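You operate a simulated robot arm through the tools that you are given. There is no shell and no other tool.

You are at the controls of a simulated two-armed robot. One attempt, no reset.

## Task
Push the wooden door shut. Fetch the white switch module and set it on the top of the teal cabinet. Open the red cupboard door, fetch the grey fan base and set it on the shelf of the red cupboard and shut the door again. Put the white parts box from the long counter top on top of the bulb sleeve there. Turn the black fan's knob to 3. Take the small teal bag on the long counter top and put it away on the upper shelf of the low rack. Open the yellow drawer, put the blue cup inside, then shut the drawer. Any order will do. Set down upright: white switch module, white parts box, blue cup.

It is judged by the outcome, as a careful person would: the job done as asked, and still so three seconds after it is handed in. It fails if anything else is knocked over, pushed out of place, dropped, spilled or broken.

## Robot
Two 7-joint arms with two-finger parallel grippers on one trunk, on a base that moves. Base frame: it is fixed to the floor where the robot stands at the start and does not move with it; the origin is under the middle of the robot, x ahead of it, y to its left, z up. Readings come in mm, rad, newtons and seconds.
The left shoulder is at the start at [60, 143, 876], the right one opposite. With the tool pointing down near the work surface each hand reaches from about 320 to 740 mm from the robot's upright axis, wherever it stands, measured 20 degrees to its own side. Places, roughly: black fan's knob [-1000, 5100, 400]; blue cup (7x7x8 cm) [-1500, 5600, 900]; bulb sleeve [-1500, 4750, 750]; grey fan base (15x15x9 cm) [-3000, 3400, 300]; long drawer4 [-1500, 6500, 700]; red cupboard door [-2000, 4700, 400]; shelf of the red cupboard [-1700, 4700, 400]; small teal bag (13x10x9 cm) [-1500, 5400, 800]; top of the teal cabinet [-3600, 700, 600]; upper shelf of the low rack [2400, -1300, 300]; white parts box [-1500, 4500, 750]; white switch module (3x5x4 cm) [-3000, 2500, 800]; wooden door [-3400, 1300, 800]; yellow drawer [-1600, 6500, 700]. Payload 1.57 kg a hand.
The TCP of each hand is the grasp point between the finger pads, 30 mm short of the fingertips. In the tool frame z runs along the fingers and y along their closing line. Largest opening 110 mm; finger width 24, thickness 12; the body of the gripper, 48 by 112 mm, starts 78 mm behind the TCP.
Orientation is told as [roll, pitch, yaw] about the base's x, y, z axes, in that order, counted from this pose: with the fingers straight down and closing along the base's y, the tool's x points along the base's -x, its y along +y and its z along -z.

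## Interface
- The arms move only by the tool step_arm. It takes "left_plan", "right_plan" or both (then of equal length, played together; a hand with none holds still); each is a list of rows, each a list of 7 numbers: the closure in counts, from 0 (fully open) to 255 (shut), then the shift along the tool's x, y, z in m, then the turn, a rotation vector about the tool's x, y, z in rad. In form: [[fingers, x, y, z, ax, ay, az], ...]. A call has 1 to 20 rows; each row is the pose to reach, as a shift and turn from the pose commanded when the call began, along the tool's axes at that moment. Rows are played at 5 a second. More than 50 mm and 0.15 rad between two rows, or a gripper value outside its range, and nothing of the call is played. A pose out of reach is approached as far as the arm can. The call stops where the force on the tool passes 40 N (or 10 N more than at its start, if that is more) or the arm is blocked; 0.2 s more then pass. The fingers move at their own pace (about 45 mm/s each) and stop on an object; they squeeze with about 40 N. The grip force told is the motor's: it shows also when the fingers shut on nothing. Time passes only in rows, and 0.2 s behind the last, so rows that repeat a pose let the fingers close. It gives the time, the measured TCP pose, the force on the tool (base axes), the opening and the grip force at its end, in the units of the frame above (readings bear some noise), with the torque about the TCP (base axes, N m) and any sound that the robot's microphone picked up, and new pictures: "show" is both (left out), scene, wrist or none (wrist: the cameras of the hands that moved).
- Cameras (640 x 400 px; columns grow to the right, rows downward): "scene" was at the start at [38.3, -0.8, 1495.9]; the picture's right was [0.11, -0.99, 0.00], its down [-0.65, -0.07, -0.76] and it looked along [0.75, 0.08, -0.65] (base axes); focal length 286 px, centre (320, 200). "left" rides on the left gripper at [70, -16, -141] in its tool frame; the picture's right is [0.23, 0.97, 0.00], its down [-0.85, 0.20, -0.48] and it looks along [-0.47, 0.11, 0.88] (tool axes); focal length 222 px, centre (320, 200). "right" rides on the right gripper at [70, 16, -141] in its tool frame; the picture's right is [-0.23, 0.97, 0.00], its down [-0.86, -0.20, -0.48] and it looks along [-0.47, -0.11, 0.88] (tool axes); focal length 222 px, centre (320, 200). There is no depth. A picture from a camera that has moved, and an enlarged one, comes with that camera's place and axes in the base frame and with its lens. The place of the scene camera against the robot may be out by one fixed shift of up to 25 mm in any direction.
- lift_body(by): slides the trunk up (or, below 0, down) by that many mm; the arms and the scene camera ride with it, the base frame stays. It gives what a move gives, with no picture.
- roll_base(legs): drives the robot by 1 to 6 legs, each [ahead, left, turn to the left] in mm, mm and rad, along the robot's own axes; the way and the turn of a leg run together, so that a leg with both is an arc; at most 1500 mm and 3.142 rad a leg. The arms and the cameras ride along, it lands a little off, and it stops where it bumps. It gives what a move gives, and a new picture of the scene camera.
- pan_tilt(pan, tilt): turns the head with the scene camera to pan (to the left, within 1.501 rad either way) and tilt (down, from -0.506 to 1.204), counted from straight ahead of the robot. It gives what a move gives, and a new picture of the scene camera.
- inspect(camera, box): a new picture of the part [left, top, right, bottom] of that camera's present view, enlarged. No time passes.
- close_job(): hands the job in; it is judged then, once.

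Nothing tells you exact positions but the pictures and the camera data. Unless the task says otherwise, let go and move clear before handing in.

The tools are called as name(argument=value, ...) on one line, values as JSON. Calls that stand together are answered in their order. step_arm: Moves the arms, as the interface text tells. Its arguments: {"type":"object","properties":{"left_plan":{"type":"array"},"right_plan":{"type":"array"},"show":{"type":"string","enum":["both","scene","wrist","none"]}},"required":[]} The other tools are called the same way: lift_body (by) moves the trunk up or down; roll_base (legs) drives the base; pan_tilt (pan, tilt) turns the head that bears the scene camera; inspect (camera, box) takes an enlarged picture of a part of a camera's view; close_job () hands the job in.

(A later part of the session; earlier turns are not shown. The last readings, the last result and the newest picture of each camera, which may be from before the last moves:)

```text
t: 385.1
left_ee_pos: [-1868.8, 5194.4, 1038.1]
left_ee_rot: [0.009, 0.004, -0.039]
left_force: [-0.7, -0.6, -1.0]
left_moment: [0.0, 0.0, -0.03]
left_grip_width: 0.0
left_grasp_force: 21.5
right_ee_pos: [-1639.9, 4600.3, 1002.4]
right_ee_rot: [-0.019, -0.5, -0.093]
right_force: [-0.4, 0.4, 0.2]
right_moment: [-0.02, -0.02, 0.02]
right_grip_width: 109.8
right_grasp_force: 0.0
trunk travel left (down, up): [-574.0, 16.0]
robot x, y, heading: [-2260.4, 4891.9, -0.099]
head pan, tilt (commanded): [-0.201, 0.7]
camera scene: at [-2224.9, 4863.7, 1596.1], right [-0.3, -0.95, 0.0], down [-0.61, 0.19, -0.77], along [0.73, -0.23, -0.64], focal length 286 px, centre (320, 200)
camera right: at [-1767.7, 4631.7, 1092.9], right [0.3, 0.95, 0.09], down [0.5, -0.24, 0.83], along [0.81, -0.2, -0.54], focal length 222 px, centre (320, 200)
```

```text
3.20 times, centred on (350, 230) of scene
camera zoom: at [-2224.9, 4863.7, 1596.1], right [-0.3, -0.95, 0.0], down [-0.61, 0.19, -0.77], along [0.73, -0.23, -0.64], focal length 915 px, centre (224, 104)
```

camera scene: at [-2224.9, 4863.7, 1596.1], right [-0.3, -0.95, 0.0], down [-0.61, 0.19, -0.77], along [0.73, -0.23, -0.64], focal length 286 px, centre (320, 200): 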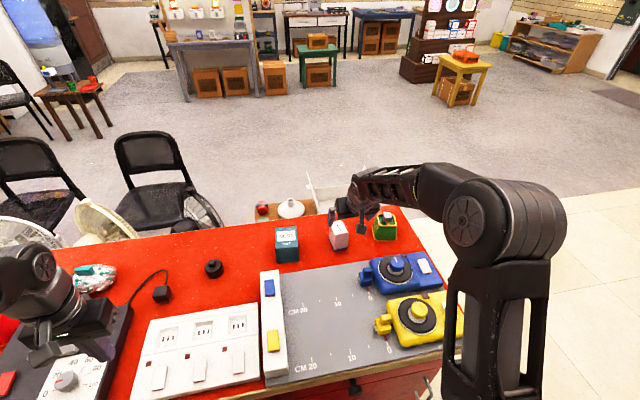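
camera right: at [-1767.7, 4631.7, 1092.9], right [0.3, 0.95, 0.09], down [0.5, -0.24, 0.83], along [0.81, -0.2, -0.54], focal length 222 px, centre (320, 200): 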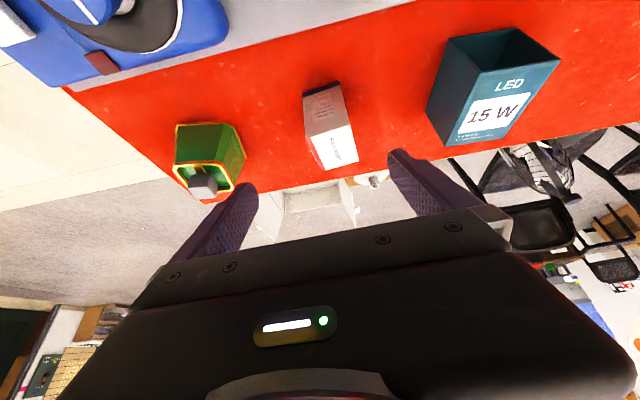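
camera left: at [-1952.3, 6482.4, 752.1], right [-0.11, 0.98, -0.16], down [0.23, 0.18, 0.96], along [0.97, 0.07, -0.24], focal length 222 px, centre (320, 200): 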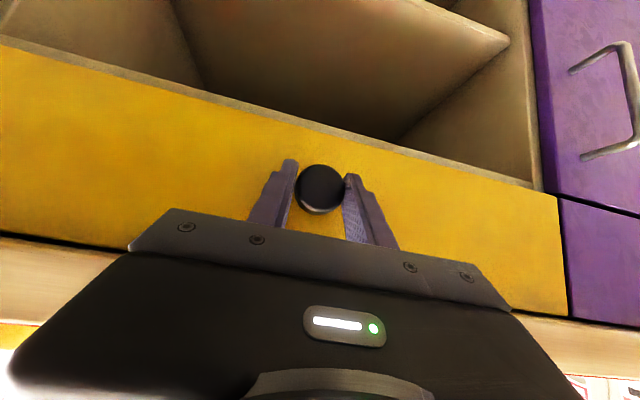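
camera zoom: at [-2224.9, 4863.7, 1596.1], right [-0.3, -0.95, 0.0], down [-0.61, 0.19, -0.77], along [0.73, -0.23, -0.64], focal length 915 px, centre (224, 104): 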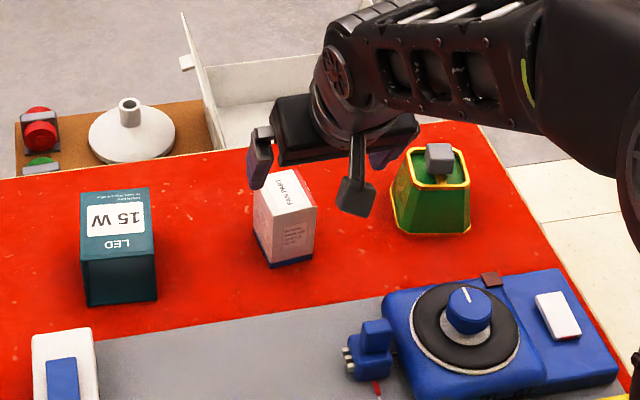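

From the wrist view the box is centred at (-1557, 4607) and the sleeve's top at (-1533, 4812). I tilt a little more and come down towards the box.

step_arm(right_plan=[[0, -0.008, 0.004, 0.02, 0, -0.07, 0], [0, -0.016, 0.008, 0.04, 0, -0.14, 0], [0, -0.023, 0.012, 0.06, 0, -0.2, 0], [0, -0.023, 0.012, 0.06, 0, -0.2, 0]], show="wrist")

lift_body(by=-60)

inspect(camera="right", box=[140, 20, 500, 250])

```text
t: 386.1
left_ee_pos: [-1868.4, 5194.5, 1038.7]
left_ee_rot: [0.008, 0.005, -0.038]
left_force: [0.6, 0.9, -0.1]
left_moment: [-0.02, -0.01, -0.02]
left_grip_width: 0.0
left_grasp_force: 21.3
right_ee_pos: [-1590.8, 4605.3, 958.5]
right_ee_rot: [-0.024, -0.703, -0.087]
right_force: [-0.8, -0.5, -0.2]
right_moment: [-0.02, -0.03, -0.01]
right_grip_width: 110.1
right_grasp_force: 0.0
trunk travel left (down, up): [-574.0, 16.0]
robot x, y, heading: [-2259.4, 4897.6, -0.102]
head pan, tilt (commanded): [-0.201, 0.7]
camera right: at [-1732.9, 4638.3, 1023.1], right [0.27, 0.95, 0.13], down [0.32, -0.22, 0.92], along [0.91, -0.21, -0.37], focal length 222 px, centre (320, 200)
```

right: 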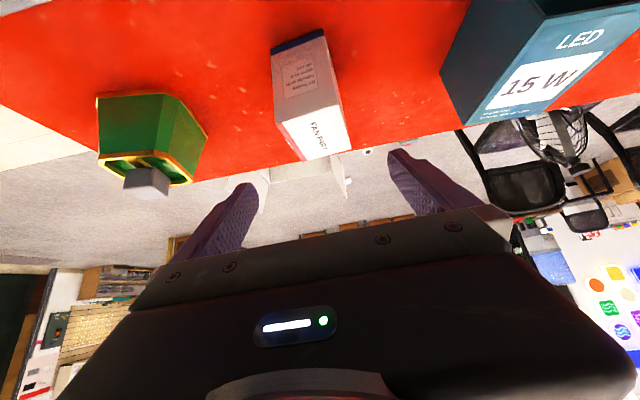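

```text
t: 387.1
left_ee_pos: [-1870.2, 5195.2, 978.7]
left_ee_rot: [0.008, 0.003, -0.039]
left_force: [0.0, 0.3, -0.6]
left_moment: [-0.03, 0.01, -0.02]
left_grip_width: 0.0
left_grasp_force: 21.1
right_ee_pos: [-1589.7, 4606.2, 899.3]
right_ee_rot: [-0.024, -0.699, -0.088]
right_force: [0.3, -0.6, -0.1]
right_moment: [-0.01, 0.0, 0.02]
right_grip_width: 109.8
right_grasp_force: 0.0
trunk travel left (down, up): [-514.0, 76.0]
robot x, y, heading: [-2259.8, 4891.3, -0.107]
head pan, tilt (commanded): [-0.201, 0.7]
```

```text
1.74 times, centred on (320, 135) of right
camera zoom: at [-1733.0, 4638.3, 963.2], right [0.27, 0.95, 0.13], down [0.33, -0.22, 0.92], along [0.91, -0.21, -0.37], focal length 386 px, centre (320, 313)
```

zoom: 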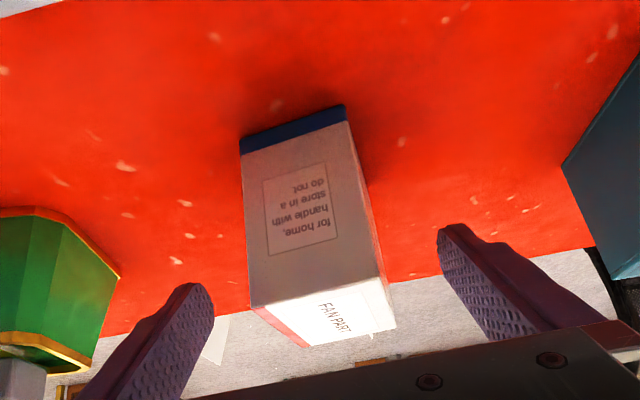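

Triangulating both views, the box centre is (-1581, 4610) with its top at z≈900, and the sleeve's top centre is (-1564, 4786) at z≈898. I lower 36 mm around the box and move 9 mm in.

roll_base(legs=[[9, 0, 0]])

lift_body(by=-36)

inspect(camera="right", box=[140, 20, 500, 250])

inspect(camera="scene", box=[250, 170, 450, 290])

```text
t: 387.9
left_ee_pos: [-1859.5, 5193.1, 978.7]
left_ee_rot: [0.008, 0.006, -0.037]
left_force: [-0.1, -0.7, -0.7]
left_moment: [0.04, 0.06, 0.0]
left_grip_width: 0.0
left_grasp_force: 21.5
right_ee_pos: [-1581.7, 4605.3, 897.8]
right_ee_rot: [-0.024, -0.699, -0.086]
right_force: [-0.4, 0.0, -1.0]
right_moment: [0.0, -0.02, -0.01]
right_grip_width: 110.1
right_grasp_force: 0.1
trunk travel left (down, up): [-514.0, 76.0]
robot x, y, heading: [-2253.6, 4893.9, -0.101]
head pan, tilt (commanded): [-0.201, 0.7]
camera scene: at [-2214.2, 4862.5, 1536.0], right [-0.3, -0.95, 0.0], down [-0.62, 0.19, -0.76], along [0.73, -0.23, -0.64], focal length 286 px, centre (320, 200)
```

scene: 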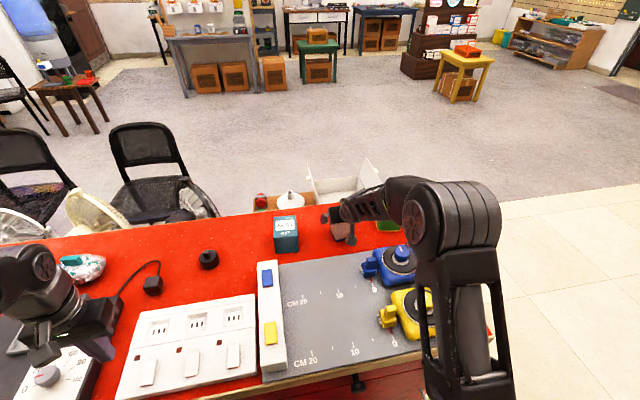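

```text
t: 388.7
left_ee_pos: [-1860.1, 5192.4, 941.9]
left_ee_rot: [0.007, 0.004, -0.038]
left_force: [0.8, 0.0, 0.1]
left_moment: [0.02, -0.03, 0.03]
left_grip_width: 0.0
left_grasp_force: 21.2
right_ee_pos: [-1581.6, 4604.8, 863.1]
right_ee_rot: [-0.024, -0.7, -0.087]
right_force: [0.7, 0.4, -0.2]
right_moment: [-0.01, 0.0, 0.01]
right_grip_width: 110.0
right_grasp_force: 0.1
trunk travel left (down, up): [-478.0, 112.0]
robot x, y, heading: [-2248.6, 4893.6, -0.104]
head pan, tilt (commanded): [-0.201, 0.7]
```

```text
1.74 times, centred on (320, 135) of right
camera zoom: at [-1723.9, 4637.4, 927.2], right [0.27, 0.95, 0.13], down [0.33, -0.22, 0.92], along [0.91, -0.21, -0.37], focal length 386 px, centre (320, 313)
```

zoom: 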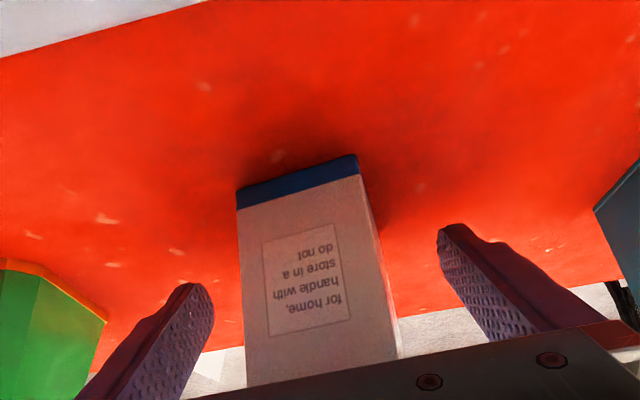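

```text
3.20 times, centred on (350, 230) of scene
camera zoom: at [-2215.4, 4862.6, 1500.1], right [-0.3, -0.95, 0.0], down [-0.61, 0.19, -0.76], along [0.73, -0.23, -0.64], focal length 915 px, centre (224, 104)
```

zoom: 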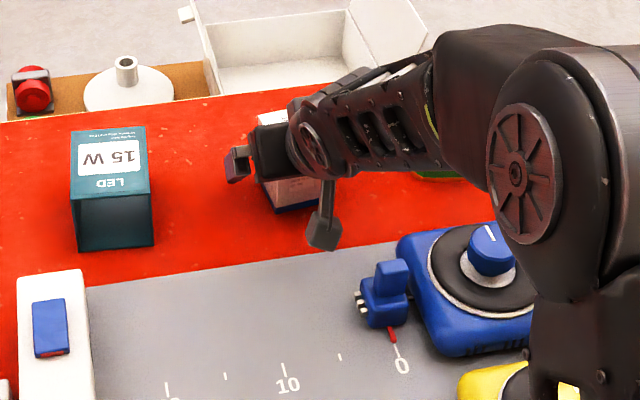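

The box is centred between the fingers. I close on it.

step_arm(right_plan=[[100, 0, 0, 0, 0, 0, 0], [150, 0, 0, 0, 0, 0, 0], [255, 0, 0, 0, 0, 0, 0], [255, 0, 0, 0, 0, 0, 0], [255, 0, 0, 0, 0, 0, 0], [255, 0, 0, 0, 0, 0, 0], [255, 0, 0, 0, 0, 0, 0]], show="wrist")

```text
t: 390.3
left_ee_pos: [-1858.7, 5193.6, 941.5]
left_ee_rot: [0.008, 0.002, -0.039]
left_force: [0.3, 0.2, -0.4]
left_moment: [0.03, 0.0, -0.01]
left_grip_width: 0.0
left_grasp_force: 21.8
right_ee_pos: [-1581.1, 4605.7, 864.2]
right_ee_rot: [-0.024, -0.699, -0.087]
right_force: [0.2, 0.5, 2.5]
right_moment: [0.1, -0.06, -0.06]
right_grip_width: 49.3
right_grasp_force: 40.2
trunk travel left (down, up): [-478.0, 112.0]
robot x, y, heading: [-2251.4, 4890.4, -0.102]
head pan, tilt (commanded): [-0.201, 0.7]
camera right: at [-1723.9, 4637.5, 927.4], right [0.27, 0.95, 0.13], down [0.32, -0.22, 0.92], along [0.91, -0.21, -0.37], focal length 222 px, centre (320, 200)
```

right: 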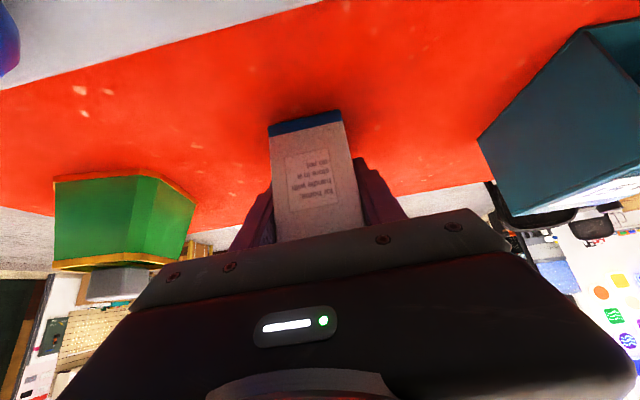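

The box is held (49 mm). I lift it with the trunk by 110 and a bit more with the arm.

lift_body(by=110)

step_arm(right_plan=[[255, -0.01, 0, -0.0115, 0, 0, 0], [255, -0.0193, 0, -0.023, 0, 0, 0], [255, -0.0193, 0, -0.023, 0, 0, 0]], show="both")

```text
t: 391.7
left_ee_pos: [-1859.9, 5193.3, 1052.0]
left_ee_rot: [0.009, 0.004, -0.039]
left_force: [0.4, -0.1, 0.7]
left_moment: [0.0, 0.0, -0.02]
left_grip_width: 0.1
left_grasp_force: 21.5
right_ee_pos: [-1581.1, 4605.0, 972.9]
right_ee_rot: [-0.023, -0.7, -0.088]
right_force: [0.5, 0.0, -0.9]
right_moment: [0.01, 0.01, -0.01]
right_grip_width: 49.6
right_grasp_force: 40.4
trunk travel left (down, up): [-588.0, 2.0]
robot x, y, heading: [-2251.9, 4893.1, -0.1]
head pan, tilt (commanded): [-0.201, 0.7]
```

```text
t: 392.5
left_ee_pos: [-1860.7, 5193.2, 1052.1]
left_ee_rot: [0.007, 0.005, -0.039]
left_force: [-1.0, 0.7, -0.4]
left_moment: [-0.02, 0.0, 0.01]
left_grip_width: 0.0
left_grasp_force: 21.3
right_ee_pos: [-1580.5, 4605.6, 1002.8]
right_ee_rot: [-0.025, -0.699, -0.086]
right_force: [0.4, -0.2, -1.1]
right_moment: [0.01, -0.03, 0.0]
right_grip_width: 49.4
right_grasp_force: 40.2
trunk travel left (down, up): [-588.0, 2.0]
robot x, y, heading: [-2247.9, 4890.4, -0.105]
head pan, tilt (commanded): [-0.201, 0.7]
camera scene: at [-2215.1, 4862.5, 1610.0], right [-0.3, -0.95, 0.0], down [-0.61, 0.19, -0.76], along [0.73, -0.23, -0.64], focal length 286 px, centre (320, 200)
camera right: at [-1723.9, 4637.8, 1067.5], right [0.27, 0.95, 0.13], down [0.33, -0.22, 0.92], along [0.91, -0.21, -0.37], focal length 222 px, centre (320, 200)
```

scene: 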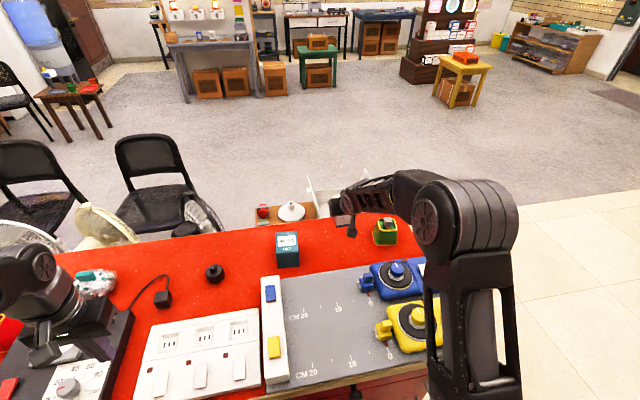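
right: 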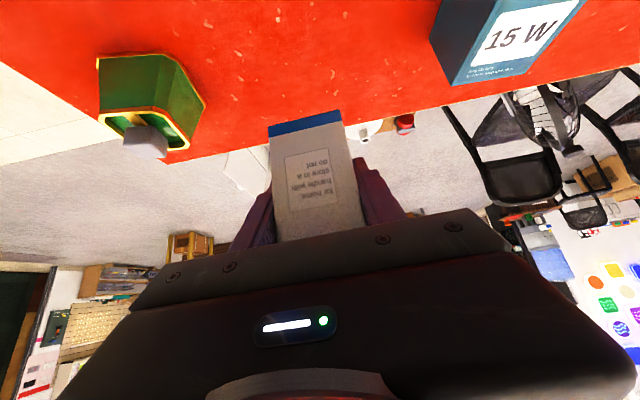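

inspect(camera="right", box=[400, 0, 640, 150])

roll_base(legs=[[0, 110, 0]])

inspect(camera="right", box=[200, 0, 500, 187])

```text
2.67 times, centred on (520, 75) of right
camera zoom: at [-1723.9, 4637.8, 1067.5], right [0.27, 0.95, 0.13], down [0.33, -0.22, 0.92], along [0.91, -0.21, -0.37], focal length 592 px, centre (-213, 533)
```

zoom: 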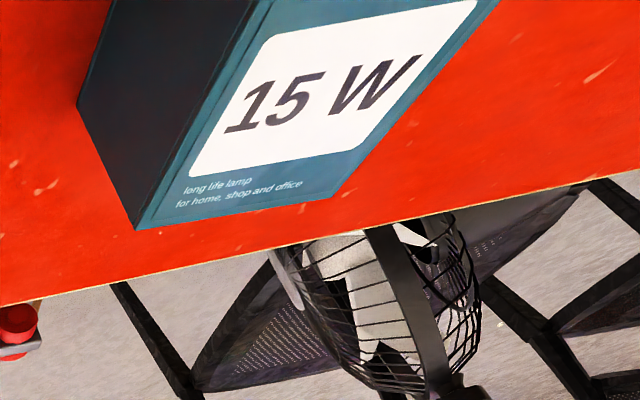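

```text
t: 393.7
left_ee_pos: [-1848.3, 5303.3, 1051.6]
left_ee_rot: [0.006, 0.004, -0.039]
left_force: [0.4, 0.4, 0.2]
left_moment: [-0.02, 0.02, -0.02]
left_grip_width: 0.2
left_grasp_force: 21.7
right_ee_pos: [-1570.7, 4716.3, 1003.8]
right_ee_rot: [-0.027, -0.7, -0.084]
right_force: [0.5, 0.3, -1.5]
right_moment: [-0.04, 0.02, -0.01]
right_grip_width: 49.5
right_grasp_force: 40.0
trunk travel left (down, up): [-588.0, 2.0]
robot x, y, heading: [-2241.4, 5005.6, -0.104]
head pan, tilt (commanded): [-0.201, 0.7]
camera scene: at [-2203.7, 4973.6, 1610.1], right [-0.3, -0.95, 0.0], down [-0.61, 0.19, -0.77], along [0.73, -0.23, -0.64], focal length 286 px, centre (320, 200)
```

scene: 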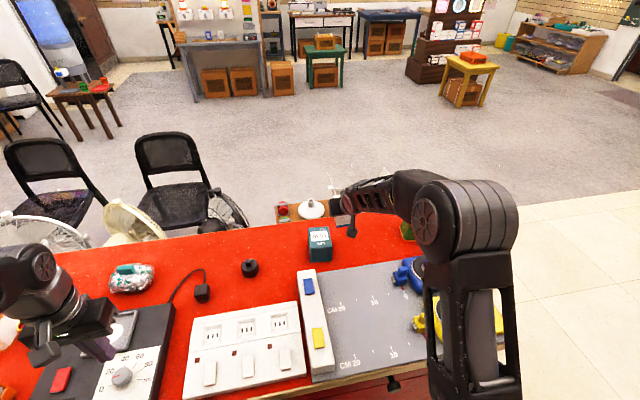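

```text
2.13 times, centred on (350, 94) of right
camera zoom: at [-1712.4, 4748.5, 1067.7], right [0.27, 0.95, 0.13], down [0.33, -0.22, 0.92], along [0.91, -0.21, -0.37], focal length 474 px, centre (256, 427)
```

zoom: 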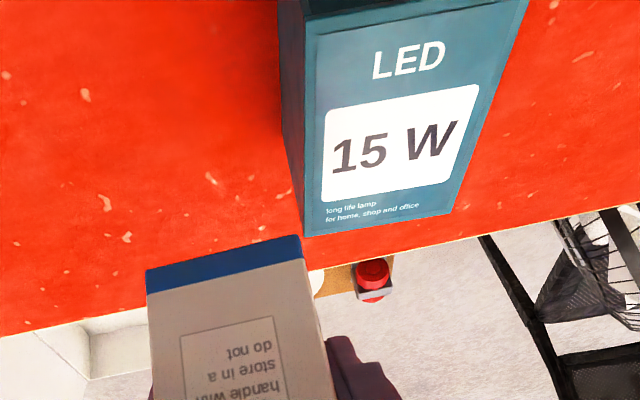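

From two views the sleeve's top is centred at (-1560, 4786), z≈895. I shift 70 mm north and 8 mm forward to bring the box over it.

roll_base(legs=[[8, 70, 0]])

lift_body(by=-45)

inspect(camera="right", box=[180, 0, 500, 200])

inspect(camera="scene", box=[260, 170, 440, 290])

```text
t: 394.7
left_ee_pos: [-1832.9, 5371.7, 1051.5]
left_ee_rot: [0.007, 0.004, -0.038]
left_force: [0.0, 0.9, 0.0]
left_moment: [-0.02, 0.05, -0.03]
left_grip_width: 0.1
left_grasp_force: 21.3
right_ee_pos: [-1554.6, 4784.1, 1003.9]
right_ee_rot: [-0.026, -0.7, -0.086]
right_force: [-0.2, -0.1, -1.5]
right_moment: [-0.01, 0.04, -0.02]
right_grip_width: 49.4
right_grasp_force: 40.1
trunk travel left (down, up): [-588.0, 2.0]
robot x, y, heading: [-2221.3, 5073.3, -0.104]
head pan, tilt (commanded): [-0.201, 0.7]
camera scene: at [-2188.3, 5042.0, 1610.1], right [-0.3, -0.95, 0.0], down [-0.62, 0.19, -0.76], along [0.73, -0.23, -0.64], focal length 286 px, centre (320, 200)
```

scene: 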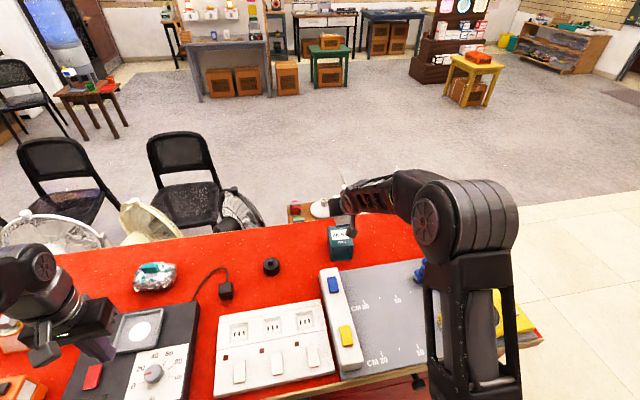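

```text
t: 395.6
left_ee_pos: [-1833.4, 5370.2, 1006.7]
left_ee_rot: [0.009, 0.004, -0.036]
left_force: [0.1, -0.8, -0.3]
left_moment: [-0.01, 0.0, -0.01]
left_grip_width: 0.0
left_grasp_force: 21.2
right_ee_pos: [-1554.9, 4784.8, 958.9]
right_ee_rot: [-0.024, -0.701, -0.085]
right_force: [0.1, -0.4, -0.9]
right_moment: [-0.01, 0.01, 0.01]
right_grip_width: 49.5
right_grasp_force: 39.7
trunk travel left (down, up): [-543.0, 47.0]
robot x, y, heading: [-2225.9, 5070.7, -0.1]
head pan, tilt (commanded): [-0.201, 0.7]
```

```text
2.00 times, centred on (340, 100) of right
camera zoom: at [-1697.4, 4816.0, 1022.6], right [0.27, 0.95, 0.13], down [0.33, -0.22, 0.92], along [0.91, -0.21, -0.37], focal length 444 px, centre (280, 400)
```

zoom: 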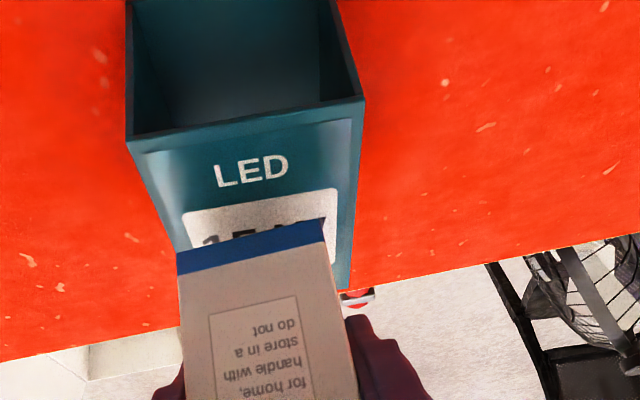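

```text
3.33 times, centred on (350, 230) of scene
camera zoom: at [-2189.0, 5040.1, 1565.1], right [-0.3, -0.95, 0.0], down [-0.61, 0.19, -0.76], along [0.73, -0.23, -0.64], focal length 954 px, centre (220, 100)
```

zoom: 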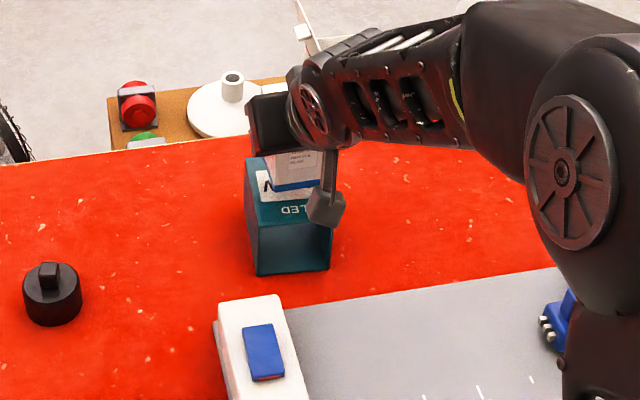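

The box is well aligned sideways but sits about 14 mm too far forward. I back up 14 mm, then lower.

roll_base(legs=[[-14, 2, 0]])

lift_body(by=-14)

inspect(camera="right", box=[180, 0, 500, 200])

inspect(camera="scene", box=[260, 170, 440, 290])

```text
t: 396.4
left_ee_pos: [-1847.7, 5374.8, 1006.6]
left_ee_rot: [0.01, 0.004, -0.038]
left_force: [-0.3, 0.8, 0.3]
left_moment: [-0.03, -0.02, 0.02]
left_grip_width: 0.0
left_grasp_force: 21.6
right_ee_pos: [-1568.8, 4786.4, 958.9]
right_ee_rot: [-0.024, -0.7, -0.086]
right_force: [0.2, 0.3, -0.3]
right_moment: [0.04, 0.0, -0.03]
right_grip_width: 49.4
right_grasp_force: 39.5
trunk travel left (down, up): [-543.0, 47.0]
robot x, y, heading: [-2235.9, 5076.2, -0.102]
head pan, tilt (commanded): [-0.201, 0.7]
camera scene: at [-2203.9, 5043.7, 1565.1], right [-0.3, -0.95, 0.0], down [-0.61, 0.19, -0.77], along [0.73, -0.23, -0.64], focal length 286 px, centre (320, 200)
```

scene: 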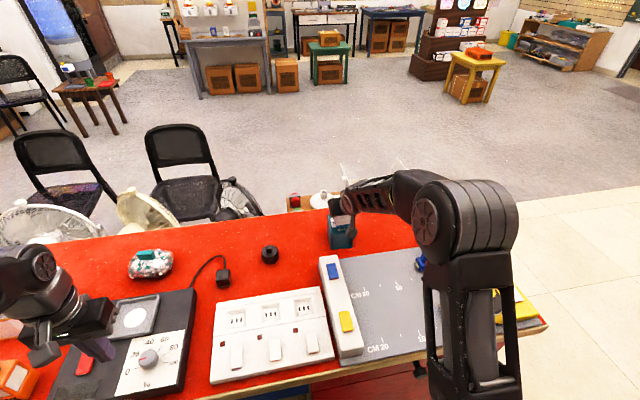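

```text
t: 397.0
left_ee_pos: [-1846.6, 5373.9, 993.9]
left_ee_rot: [0.009, 0.002, -0.038]
left_force: [0.1, 0.0, -0.4]
left_moment: [0.01, -0.04, 0.03]
left_grip_width: 0.0
left_grasp_force: 21.2
right_ee_pos: [-1567.6, 4786.9, 944.6]
right_ee_rot: [-0.024, -0.699, -0.085]
right_force: [0.1, 0.5, -1.0]
right_moment: [0.02, -0.04, 0.04]
right_grip_width: 49.7
right_grasp_force: 40.4
trunk travel left (down, up): [-529.0, 61.0]
robot x, y, heading: [-2241.0, 5076.5, -0.101]
head pan, tilt (commanded): [-0.201, 0.7]
```

```text
2.00 times, centred on (340, 100) of right
camera zoom: at [-1710.9, 4819.2, 1008.4], right [0.27, 0.95, 0.13], down [0.33, -0.22, 0.92], along [0.91, -0.21, -0.37], focal length 444 px, centre (280, 400)
```

zoom: 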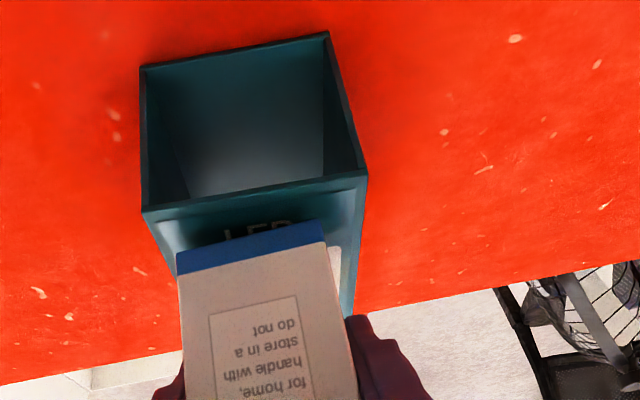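

```text
3.33 times, centred on (350, 230) of scene
camera zoom: at [-2202.4, 5043.2, 1551.0], right [-0.3, -0.95, 0.0], down [-0.61, 0.19, -0.76], along [0.73, -0.23, -0.64], focal length 954 px, centre (220, 100)
```

zoom: 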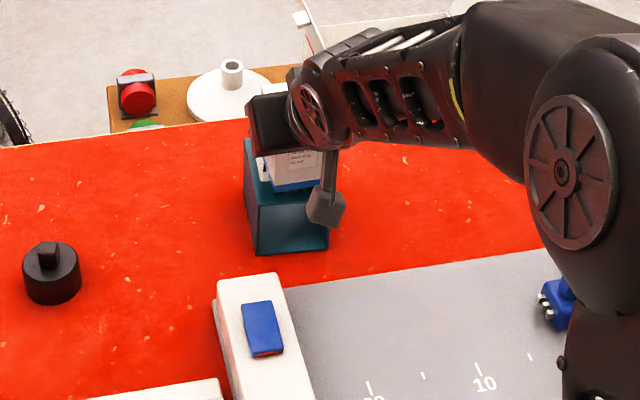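

The box is well placed over the sleeve's top. I lower in small steps until it touches.

lift_body(by=-5)

lift_body(by=-3)

lift_body(by=-3)

```text
t: 397.5
left_ee_pos: [-1847.7, 5373.9, 988.2]
left_ee_rot: [0.01, 0.002, -0.038]
left_force: [0.6, 0.4, -0.2]
left_moment: [0.01, 0.0, -0.02]
left_grip_width: 0.1
left_grasp_force: 21.5
right_ee_pos: [-1567.6, 4787.7, 938.8]
right_ee_rot: [-0.023, -0.7, -0.084]
right_force: [-0.1, -0.3, -0.4]
right_moment: [0.0, 0.01, 0.02]
right_grip_width: 49.5
right_grasp_force: 40.0
trunk travel left (down, up): [-524.0, 66.0]
robot x, y, heading: [-2241.2, 5076.5, -0.104]
head pan, tilt (commanded): [-0.201, 0.7]
```

```text
t: 398.0
left_ee_pos: [-1847.8, 5373.4, 985.6]
left_ee_rot: [0.011, 0.004, -0.038]
left_force: [-0.1, 0.3, -0.7]
left_moment: [-0.03, 0.02, 0.01]
left_grip_width: 0.0
left_grasp_force: 21.7
right_ee_pos: [-1568.1, 4787.9, 937.5]
right_ee_rot: [-0.023, -0.701, -0.085]
right_force: [0.1, -0.8, 1.8]
right_moment: [0.1, 0.01, -0.04]
right_grip_width: 49.5
right_grasp_force: 40.3
trunk travel left (down, up): [-521.0, 69.0]
robot x, y, heading: [-2238.4, 5074.6, -0.103]
head pan, tilt (commanded): [-0.201, 0.7]
```

```text
t: 398.6
left_ee_pos: [-1848.0, 5373.4, 983.4]
left_ee_rot: [0.009, 0.002, -0.04]
left_force: [0.5, 0.2, -0.3]
left_moment: [0.01, 0.01, -0.06]
left_grip_width: 0.0
left_grasp_force: 21.1
right_ee_pos: [-1568.3, 4787.9, 937.0]
right_ee_rot: [-0.023, -0.709, -0.087]
right_force: [-0.1, -0.5, 13.8]
right_moment: [0.32, 0.23, 0.0]
right_grip_width: 49.6
right_grasp_force: 40.1
trunk travel left (down, up): [-518.0, 72.0]
robot x, y, heading: [-2238.2, 5074.4, -0.101]
head pan, tilt (commanded): [-0.201, 0.7]
```

Contact is at 937 (14 N). I relieve 2 mm, open gently, and rise.

lift_body(by=2)

step_arm(right_plan=[[130, 0, 0, 0, 0, 0, 0], [110, 0, 0, 0, 0, 0, 0], [80, 0, 0, 0, 0, 0, 0], [40, 0, 0, 0, 0, 0, 0], [0, 0, 0, 0, 0, 0, 0], [0, 0, 0, 0, 0, 0, 0]], show="wrist")

lift_body(by=66)

inspect(camera="right", box=[180, 0, 500, 200])

inspect(camera="scene", box=[260, 170, 440, 290])

```text
t: 399.1
left_ee_pos: [-1847.6, 5372.8, 984.8]
left_ee_rot: [0.008, 0.003, -0.036]
left_force: [-0.4, -0.4, 0.6]
left_moment: [0.0, -0.01, -0.06]
left_grip_width: 0.0
left_grasp_force: 21.3
right_ee_pos: [-1569.1, 4786.9, 937.7]
right_ee_rot: [-0.026, -0.702, -0.085]
right_force: [1.8, -0.8, 13.4]
right_moment: [0.33, -0.12, -0.05]
right_grip_width: 49.6
right_grasp_force: 40.0
trunk travel left (down, up): [-520.0, 70.0]
robot x, y, heading: [-2239.2, 5076.7, -0.104]
head pan, tilt (commanded): [-0.201, 0.7]
```

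```text
t: 400.5
left_ee_pos: [-1847.3, 5373.9, 984.1]
left_ee_rot: [0.01, 0.003, -0.038]
left_force: [0.2, -0.1, 0.2]
left_moment: [-0.04, 0.01, -0.02]
left_grip_width: 0.0
left_grasp_force: 21.5
right_ee_pos: [-1568.4, 4786.7, 936.1]
right_ee_rot: [-0.024, -0.701, -0.087]
right_force: [-0.4, 0.0, 0.7]
right_moment: [0.03, 0.0, -0.03]
right_grip_width: 110.0
right_grasp_force: 0.0
trunk travel left (down, up): [-520.0, 70.0]
robot x, y, heading: [-2237.2, 5077.3, -0.105]
head pan, tilt (commanded): [-0.201, 0.7]
camera right: at [-1711.0, 4819.2, 999.6], right [0.27, 0.95, 0.13], down [0.33, -0.22, 0.92], along [0.91, -0.21, -0.37], focal length 222 px, centre (320, 200)
```

right: 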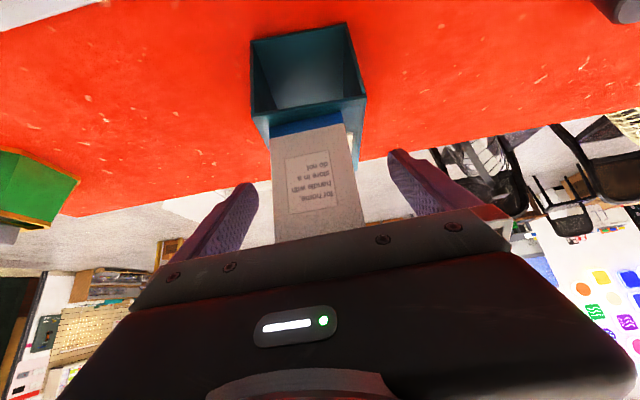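

```text
t: 401.5
left_ee_pos: [-1847.1, 5373.2, 1051.1]
left_ee_rot: [0.009, 0.005, -0.036]
left_force: [-0.4, -0.2, -1.3]
left_moment: [0.0, -0.03, 0.01]
left_grip_width: 0.1
left_grasp_force: 21.7
right_ee_pos: [-1569.5, 4786.6, 1001.6]
right_ee_rot: [-0.025, -0.701, -0.086]
right_force: [0.5, -0.2, -1.0]
right_moment: [-0.03, 0.0, 0.0]
right_grip_width: 109.9
right_grasp_force: 0.1
trunk travel left (down, up): [-586.0, 4.0]
robot x, y, heading: [-2239.2, 5079.8, -0.1]
head pan, tilt (commanded): [-0.201, 0.7]
```

```text
2.00 times, centred on (340, 100) of right
camera zoom: at [-1710.8, 4819.3, 1065.4], right [0.27, 0.95, 0.13], down [0.33, -0.22, 0.92], along [0.91, -0.21, -0.37], focal length 444 px, centre (280, 400)
```

zoom: 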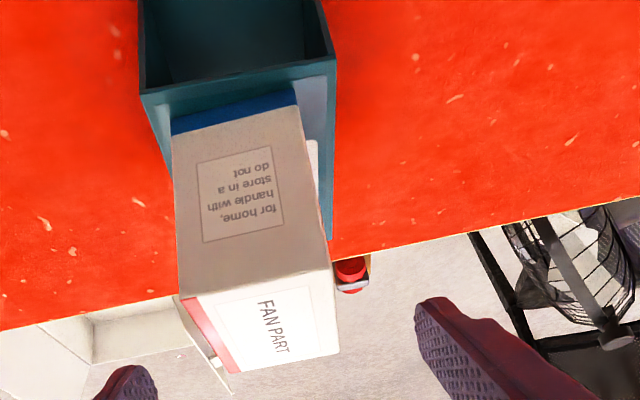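

```text
3.33 times, centred on (350, 230) of scene
camera zoom: at [-2202.2, 5043.4, 1608.0], right [-0.3, -0.95, 0.0], down [-0.61, 0.19, -0.76], along [0.73, -0.23, -0.64], focal length 954 px, centre (220, 100)
```

zoom: 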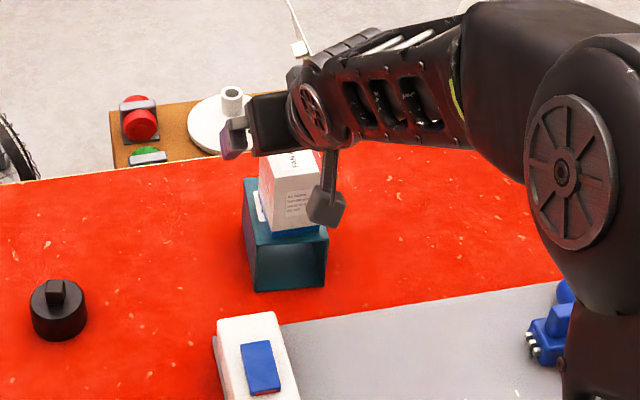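

The white box stands upright on the sleeve. I back the hand straight away from it.

roll_base(legs=[[-150, 0, 0]])

step_arm(right_plan=[[0, 0.03, 0, -0.025, 0, 0.1, 0], [0, 0.06, 0, -0.05, 0, 0.2, 0], [0, 0.09, 0, -0.075, 0, 0.3, 0], [0, 0.12, 0, -0.1, 0, 0.4, 0], [0, 0.15, 0, -0.125, 0, 0.5, 0], [0, 0.17, 0, -0.145, 0, 0.6, 0], [0, 0.18, 0, -0.15, 0, 0.7, 0]], show="scene")

inspect(camera="scene", box=[120, 130, 480, 330])

```text
t: 402.9
left_ee_pos: [-1997.4, 5389.4, 1052.2]
left_ee_rot: [0.009, 0.001, -0.038]
left_force: [-0.8, -0.1, 0.1]
left_moment: [-0.02, -0.03, 0.01]
left_grip_width: 0.2
left_grasp_force: 21.1
right_ee_pos: [-1719.2, 4802.2, 1003.3]
right_ee_rot: [-0.024, -0.703, -0.089]
right_force: [-0.6, -0.1, 0.5]
right_moment: [-0.01, 0.0, 0.0]
right_grip_width: 110.1
right_grasp_force: 0.1
trunk travel left (down, up): [-586.0, 4.0]
robot x, y, heading: [-2387.6, 5090.1, -0.103]
head pan, tilt (commanded): [-0.201, 0.7]
camera scene: at [-2353.3, 5059.0, 1608.1], right [-0.3, -0.95, 0.0], down [-0.61, 0.19, -0.77], along [0.73, -0.23, -0.64], focal length 286 px, centre (320, 200)
```

scene: 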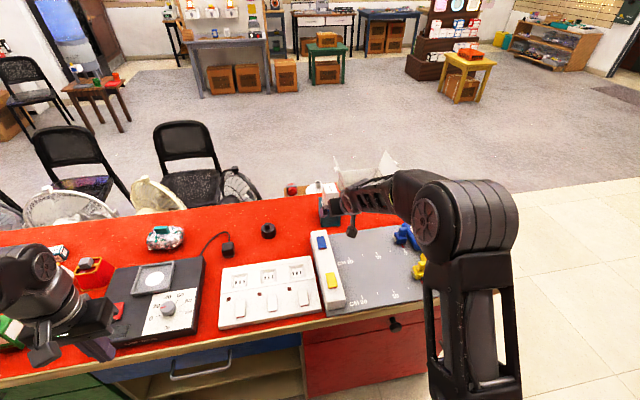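

```text
t: 404.5
left_ee_pos: [-1994.5, 5389.1, 1049.7]
left_ee_rot: [0.01, 0.005, -0.037]
left_force: [0.5, 0.0, -0.9]
left_moment: [-0.01, 0.04, -0.01]
left_grip_width: 0.2
left_grasp_force: 21.0
right_ee_pos: [-1951.0, 4826.4, 999.4]
right_ee_rot: [-0.02, 0.003, -0.102]
right_force: [0.1, -0.4, -0.7]
right_moment: [0.01, 0.0, 0.0]
right_grip_width: 109.9
right_grasp_force: 0.1
trunk travel left (down, up): [-586.0, 4.0]
robot x, y, heading: [-2389.2, 5088.4, -0.102]
head pan, tilt (commanded): [-0.201, 0.7]
camera scene: at [-2350.8, 5058.7, 1608.0], right [-0.3, -0.95, 0.0], down [-0.61, 0.19, -0.76], along [0.73, -0.23, -0.64], focal length 286 px, centre (320, 200)
```

scene: 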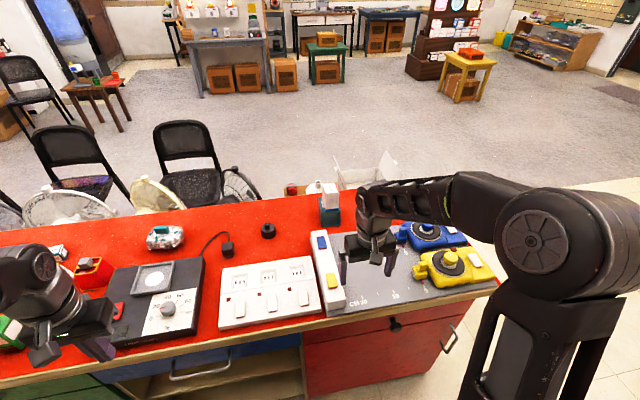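

```text
1.78 times, centred on (300, 230) of scene
camera zoom: at [-2350.8, 5058.7, 1608.0], right [-0.3, -0.95, 0.0], down [-0.61, 0.19, -0.76], along [0.73, -0.23, -0.64], focal length 508 px, centre (356, 147)
```

zoom: 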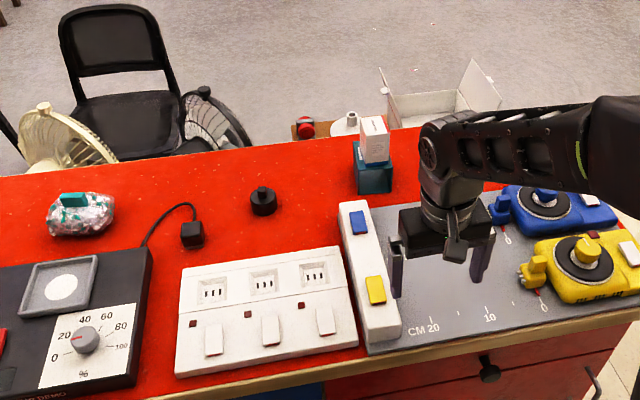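

The box sits squarely on the sleeve. Next the small teal bag: I drive north so the right hand can reach it, and inspect it.

roll_base(legs=[[0, 600, 0], [215, 0, 0]])

pan_tilt(pan=-0.35, tilt=0.75)

inspect(camera="right", box=[0, 0, 640, 400])

```text
t: 409.1
left_ee_pos: [-1760.0, 5961.2, 1050.7]
left_ee_rot: [0.008, 0.001, -0.038]
left_force: [-1.0, -0.1, 0.2]
left_moment: [0.0, -0.06, 0.02]
left_grip_width: 0.0
left_grasp_force: 21.5
right_ee_pos: [-1714.1, 5399.1, 1001.6]
right_ee_rot: [-0.018, -0.003, -0.1]
right_force: [-0.6, 0.6, -0.5]
right_moment: [-0.02, -0.03, 0.01]
right_grip_width: 110.1
right_grasp_force: 0.1
trunk travel left (down, up): [-586.0, 4.0]
robot x, y, heading: [-2147.9, 5660.2, -0.103]
head pan, tilt (commanded): [-0.201, 0.7]
stopped in leg 2: the robot was blocked; the commanded pose is now the measured one
camera scene: at [-2116.3, 5630.9, 1608.2], right [-0.3, -0.95, 0.0], down [-0.61, 0.19, -0.77], along [0.73, -0.23, -0.64], focal length 286 px, centre (320, 200)
```

scene: 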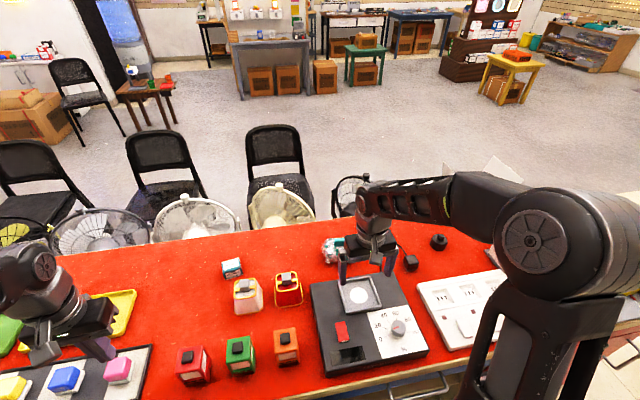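

```text
t: 409.8
left_ee_pos: [-1756.9, 5960.6, 1049.4]
left_ee_rot: [0.009, 0.005, -0.039]
left_force: [0.3, -0.7, 0.7]
left_moment: [-0.02, 0.03, -0.01]
left_grip_width: 0.0
left_grasp_force: 20.8
right_ee_pos: [-1711.4, 5397.1, 998.8]
right_ee_rot: [-0.02, 0.002, -0.101]
right_force: [0.0, -0.6, -0.4]
right_moment: [-0.01, 0.02, 0.01]
right_grip_width: 110.1
right_grasp_force: 0.0
trunk travel left (down, up): [-586.0, 4.0]
robot x, y, heading: [-2148.3, 5658.6, -0.103]
head pan, tilt (commanded): [-0.351, 0.75]
camera scene: at [-2118.6, 5619.5, 1603.8], right [-0.44, -0.9, 0.0], down [-0.61, 0.3, -0.73], along [0.66, -0.32, -0.68], focal length 286 px, centre (320, 200)
```

scene: 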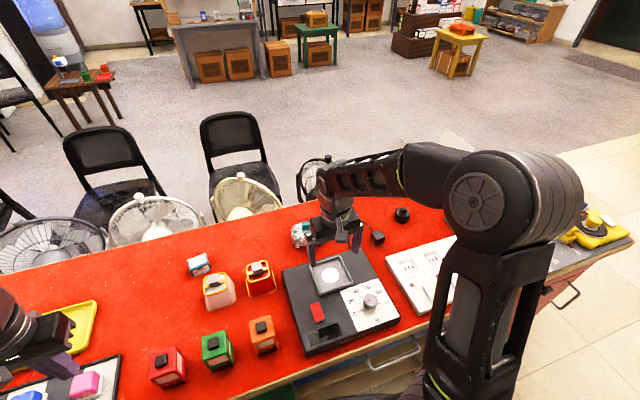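

```text
1.00 times, centred on (320, 200) of right (not enlarged: the box is as wide or as high as the picture)
camera zoom: at [-1779.9, 5423.5, 1141.5], right [0.32, 0.95, -0.02], down [0.83, -0.28, 0.48], along [0.45, -0.17, -0.88], focal length 222 px, centre (320, 200)
```

zoom: 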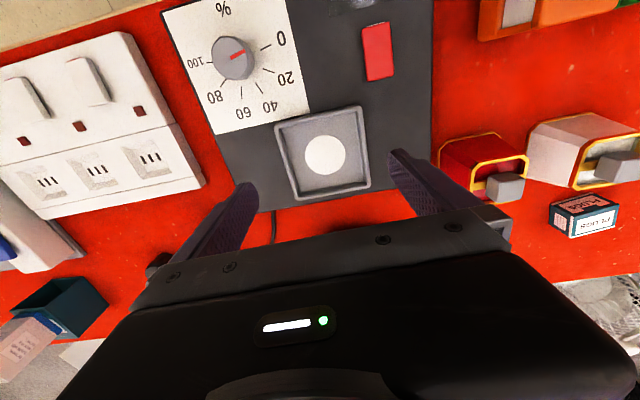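

I back off a touch and reach the right hand, tilted 0.45, towards the bag to see it close up.

roll_base(legs=[[-8, 0, 0]])

step_arm(right_plan=[[0, -0.036, 0.001, 0.0, 0, -0.09, 0], [0, -0.072, 0.002, 0.0, 0, -0.18, 0], [0, -0.108, 0.003, 0.01, 0, -0.27, 0], [0, -0.144, 0.004, 0.02, 0, -0.36, 0], [0, -0.18, 0.006, 0.03, 0, -0.45, 0], [0, -0.18, 0.006, 0.03, 0, -0.45, 0]], show="wrist")

inspect(camera="right", box=[180, 20, 480, 210])

inspect(camera="scene", box=[250, 180, 400, 280])

```text
t: 410.5
left_ee_pos: [-1765.6, 5960.2, 1049.5]
left_ee_rot: [0.008, 0.004, -0.041]
left_force: [-1.2, -1.3, -0.3]
left_moment: [-0.01, 0.01, 0.0]
left_grip_width: 0.0
left_grasp_force: 21.4
right_ee_pos: [-1720.0, 5398.0, 1000.6]
right_ee_rot: [-0.02, 0.001, -0.101]
right_force: [-0.1, 0.7, 0.1]
right_moment: [-0.01, 0.01, 0.01]
right_grip_width: 109.7
right_grasp_force: 0.0
trunk travel left (down, up): [-586.0, 4.0]
robot x, y, heading: [-2155.8, 5662.9, -0.102]
head pan, tilt (commanded): [-0.351, 0.75]
camera scene: at [-2127.5, 5620.4, 1603.8], right [-0.44, -0.9, 0.0], down [-0.61, 0.3, -0.73], along [0.66, -0.32, -0.68], focal length 286 px, centre (320, 200)
```

scene: 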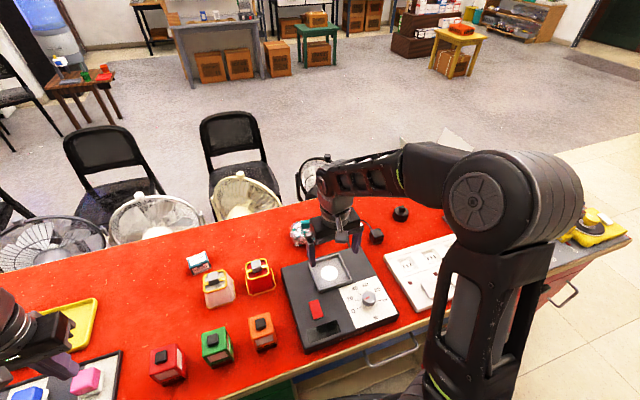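

```text
t: 411.9
left_ee_pos: [-1764.2, 5960.9, 1050.6]
left_ee_rot: [0.009, 0.003, -0.041]
left_force: [-0.2, -0.9, -0.6]
left_moment: [-0.01, -0.04, 0.01]
left_grip_width: 0.2
left_grasp_force: 21.3
right_ee_pos: [-1540.2, 5385.5, 969.9]
right_ee_rot: [-0.02, -0.45, -0.093]
right_force: [-0.2, -0.2, 0.9]
right_moment: [0.02, -0.02, -0.03]
right_grip_width: 110.3
right_grasp_force: 0.0
trunk travel left (down, up): [-586.0, 4.0]
robot x, y, heading: [-2153.3, 5664.1, -0.104]
head pan, tilt (commanded): [-0.351, 0.75]
camera right: at [-1661.9, 5416.4, 1067.2], right [0.3, 0.95, 0.08], down [0.54, -0.24, 0.81], along [0.79, -0.2, -0.59], focal length 222 px, centre (320, 200)
```

right: 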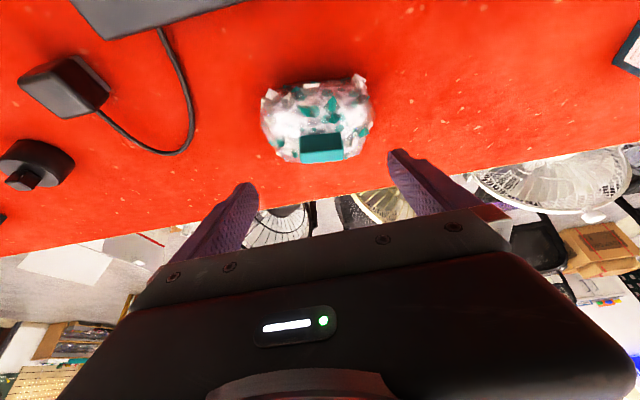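

```text
2.11 times, centred on (330, 115) of right
camera zoom: at [-1661.9, 5416.4, 1067.2], right [0.3, 0.95, 0.08], down [0.54, -0.24, 0.81], along [0.79, -0.2, -0.59], focal length 468 px, centre (299, 379)
```

zoom: 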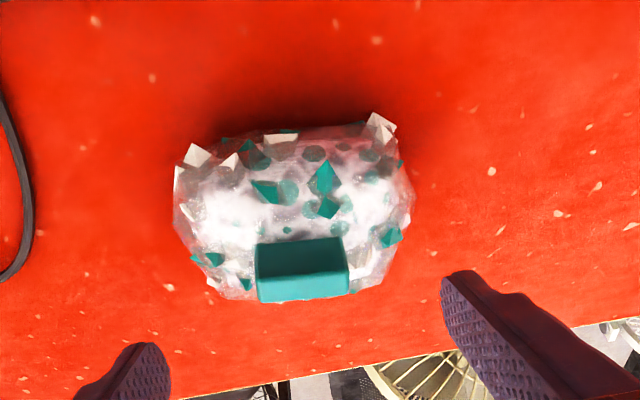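

```text
4.00 times, centred on (325, 230) of scene
camera zoom: at [-2127.4, 5620.3, 1603.8], right [-0.44, -0.9, 0.0], down [-0.61, 0.3, -0.73], along [0.66, -0.32, -0.68], focal length 1144 px, centre (300, 80)
```

zoom: 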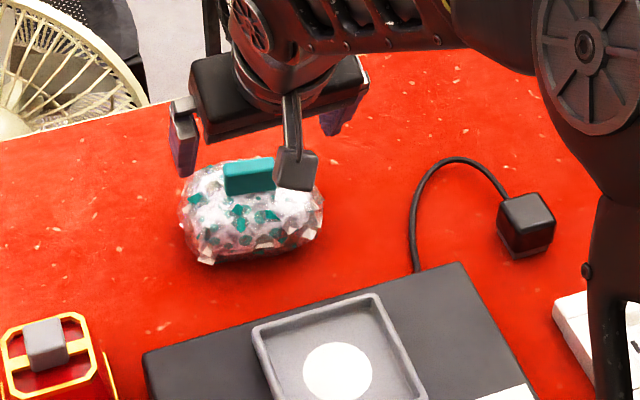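

The bag has a teal tab standing on top, about 48 mm long, at (-1508, 5382, 886), which is a good place to grip. I lower the open fingers over the tab's ends.

step_arm(right_plan=[[60, 0.0026, 0, 0.024, 0, 0, 0], [60, 0.0052, 0, 0.048, 0, 0, 0], [60, 0.0078, -0.001, 0.068, 0, 0, 0], [60, 0.0078, -0.001, 0.068, 0, 0, 0]], show="wrist")

inspect(camera="right", box=[180, 60, 480, 250])

inspect(camera="scene", box=[250, 180, 400, 280])

```text
t: 412.9
left_ee_pos: [-1764.6, 5962.2, 1050.3]
left_ee_rot: [0.009, 0.003, -0.039]
left_force: [0.5, -0.6, 0.1]
left_moment: [0.03, 0.01, -0.01]
left_grip_width: 0.1
left_grasp_force: 21.2
right_ee_pos: [-1517.0, 5381.7, 909.1]
right_ee_rot: [-0.017, -0.456, -0.091]
right_force: [-1.0, 0.2, 17.9]
right_moment: [0.81, -0.1, 0.08]
right_grip_width: 84.2
right_grasp_force: 0.1
trunk travel left (down, up): [-586.0, 4.0]
robot x, y, heading: [-2160.8, 5664.6, -0.105]
head pan, tilt (commanded): [-0.351, 0.75]
camera right: at [-1640.3, 5412.9, 1005.4], right [0.3, 0.95, 0.08], down [0.53, -0.24, 0.81], along [0.79, -0.2, -0.58], focal length 222 px, centre (320, 200)
```

right: 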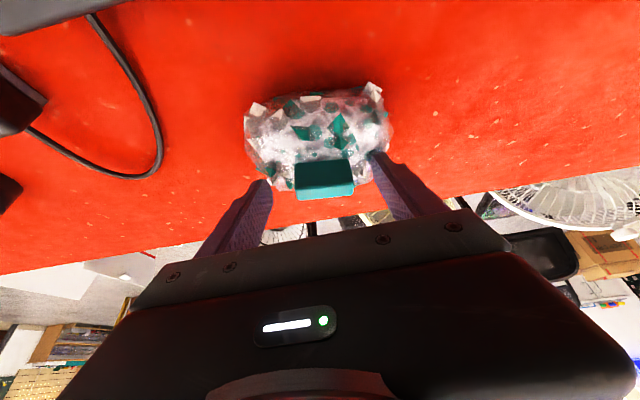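

```text
2.11 times, centred on (330, 155) of right
camera zoom: at [-1640.3, 5412.9, 1005.4], right [0.3, 0.95, 0.08], down [0.53, -0.24, 0.81], along [0.79, -0.2, -0.58], focal length 468 px, centre (299, 295)
```

zoom: 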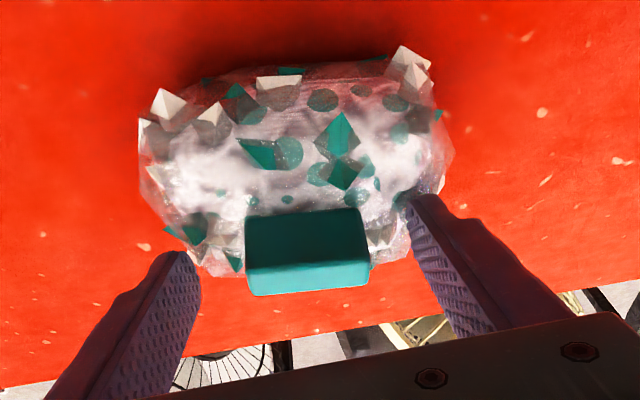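

```text
4.00 times, centred on (325, 230) of scene
camera zoom: at [-2128.9, 5621.1, 1604.2], right [-0.44, -0.9, 0.0], down [-0.61, 0.3, -0.73], along [0.66, -0.32, -0.68], focal length 1144 px, centre (300, 80)
```

zoom: 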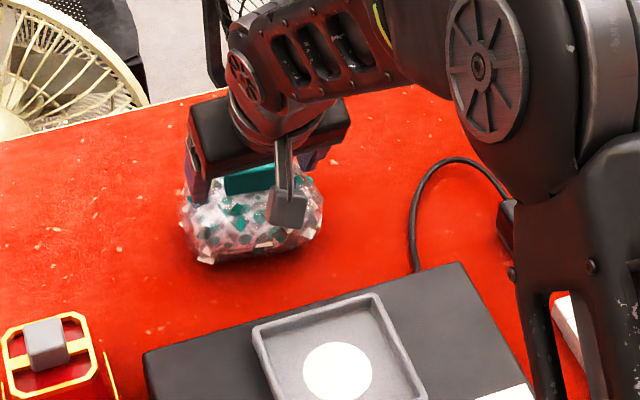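

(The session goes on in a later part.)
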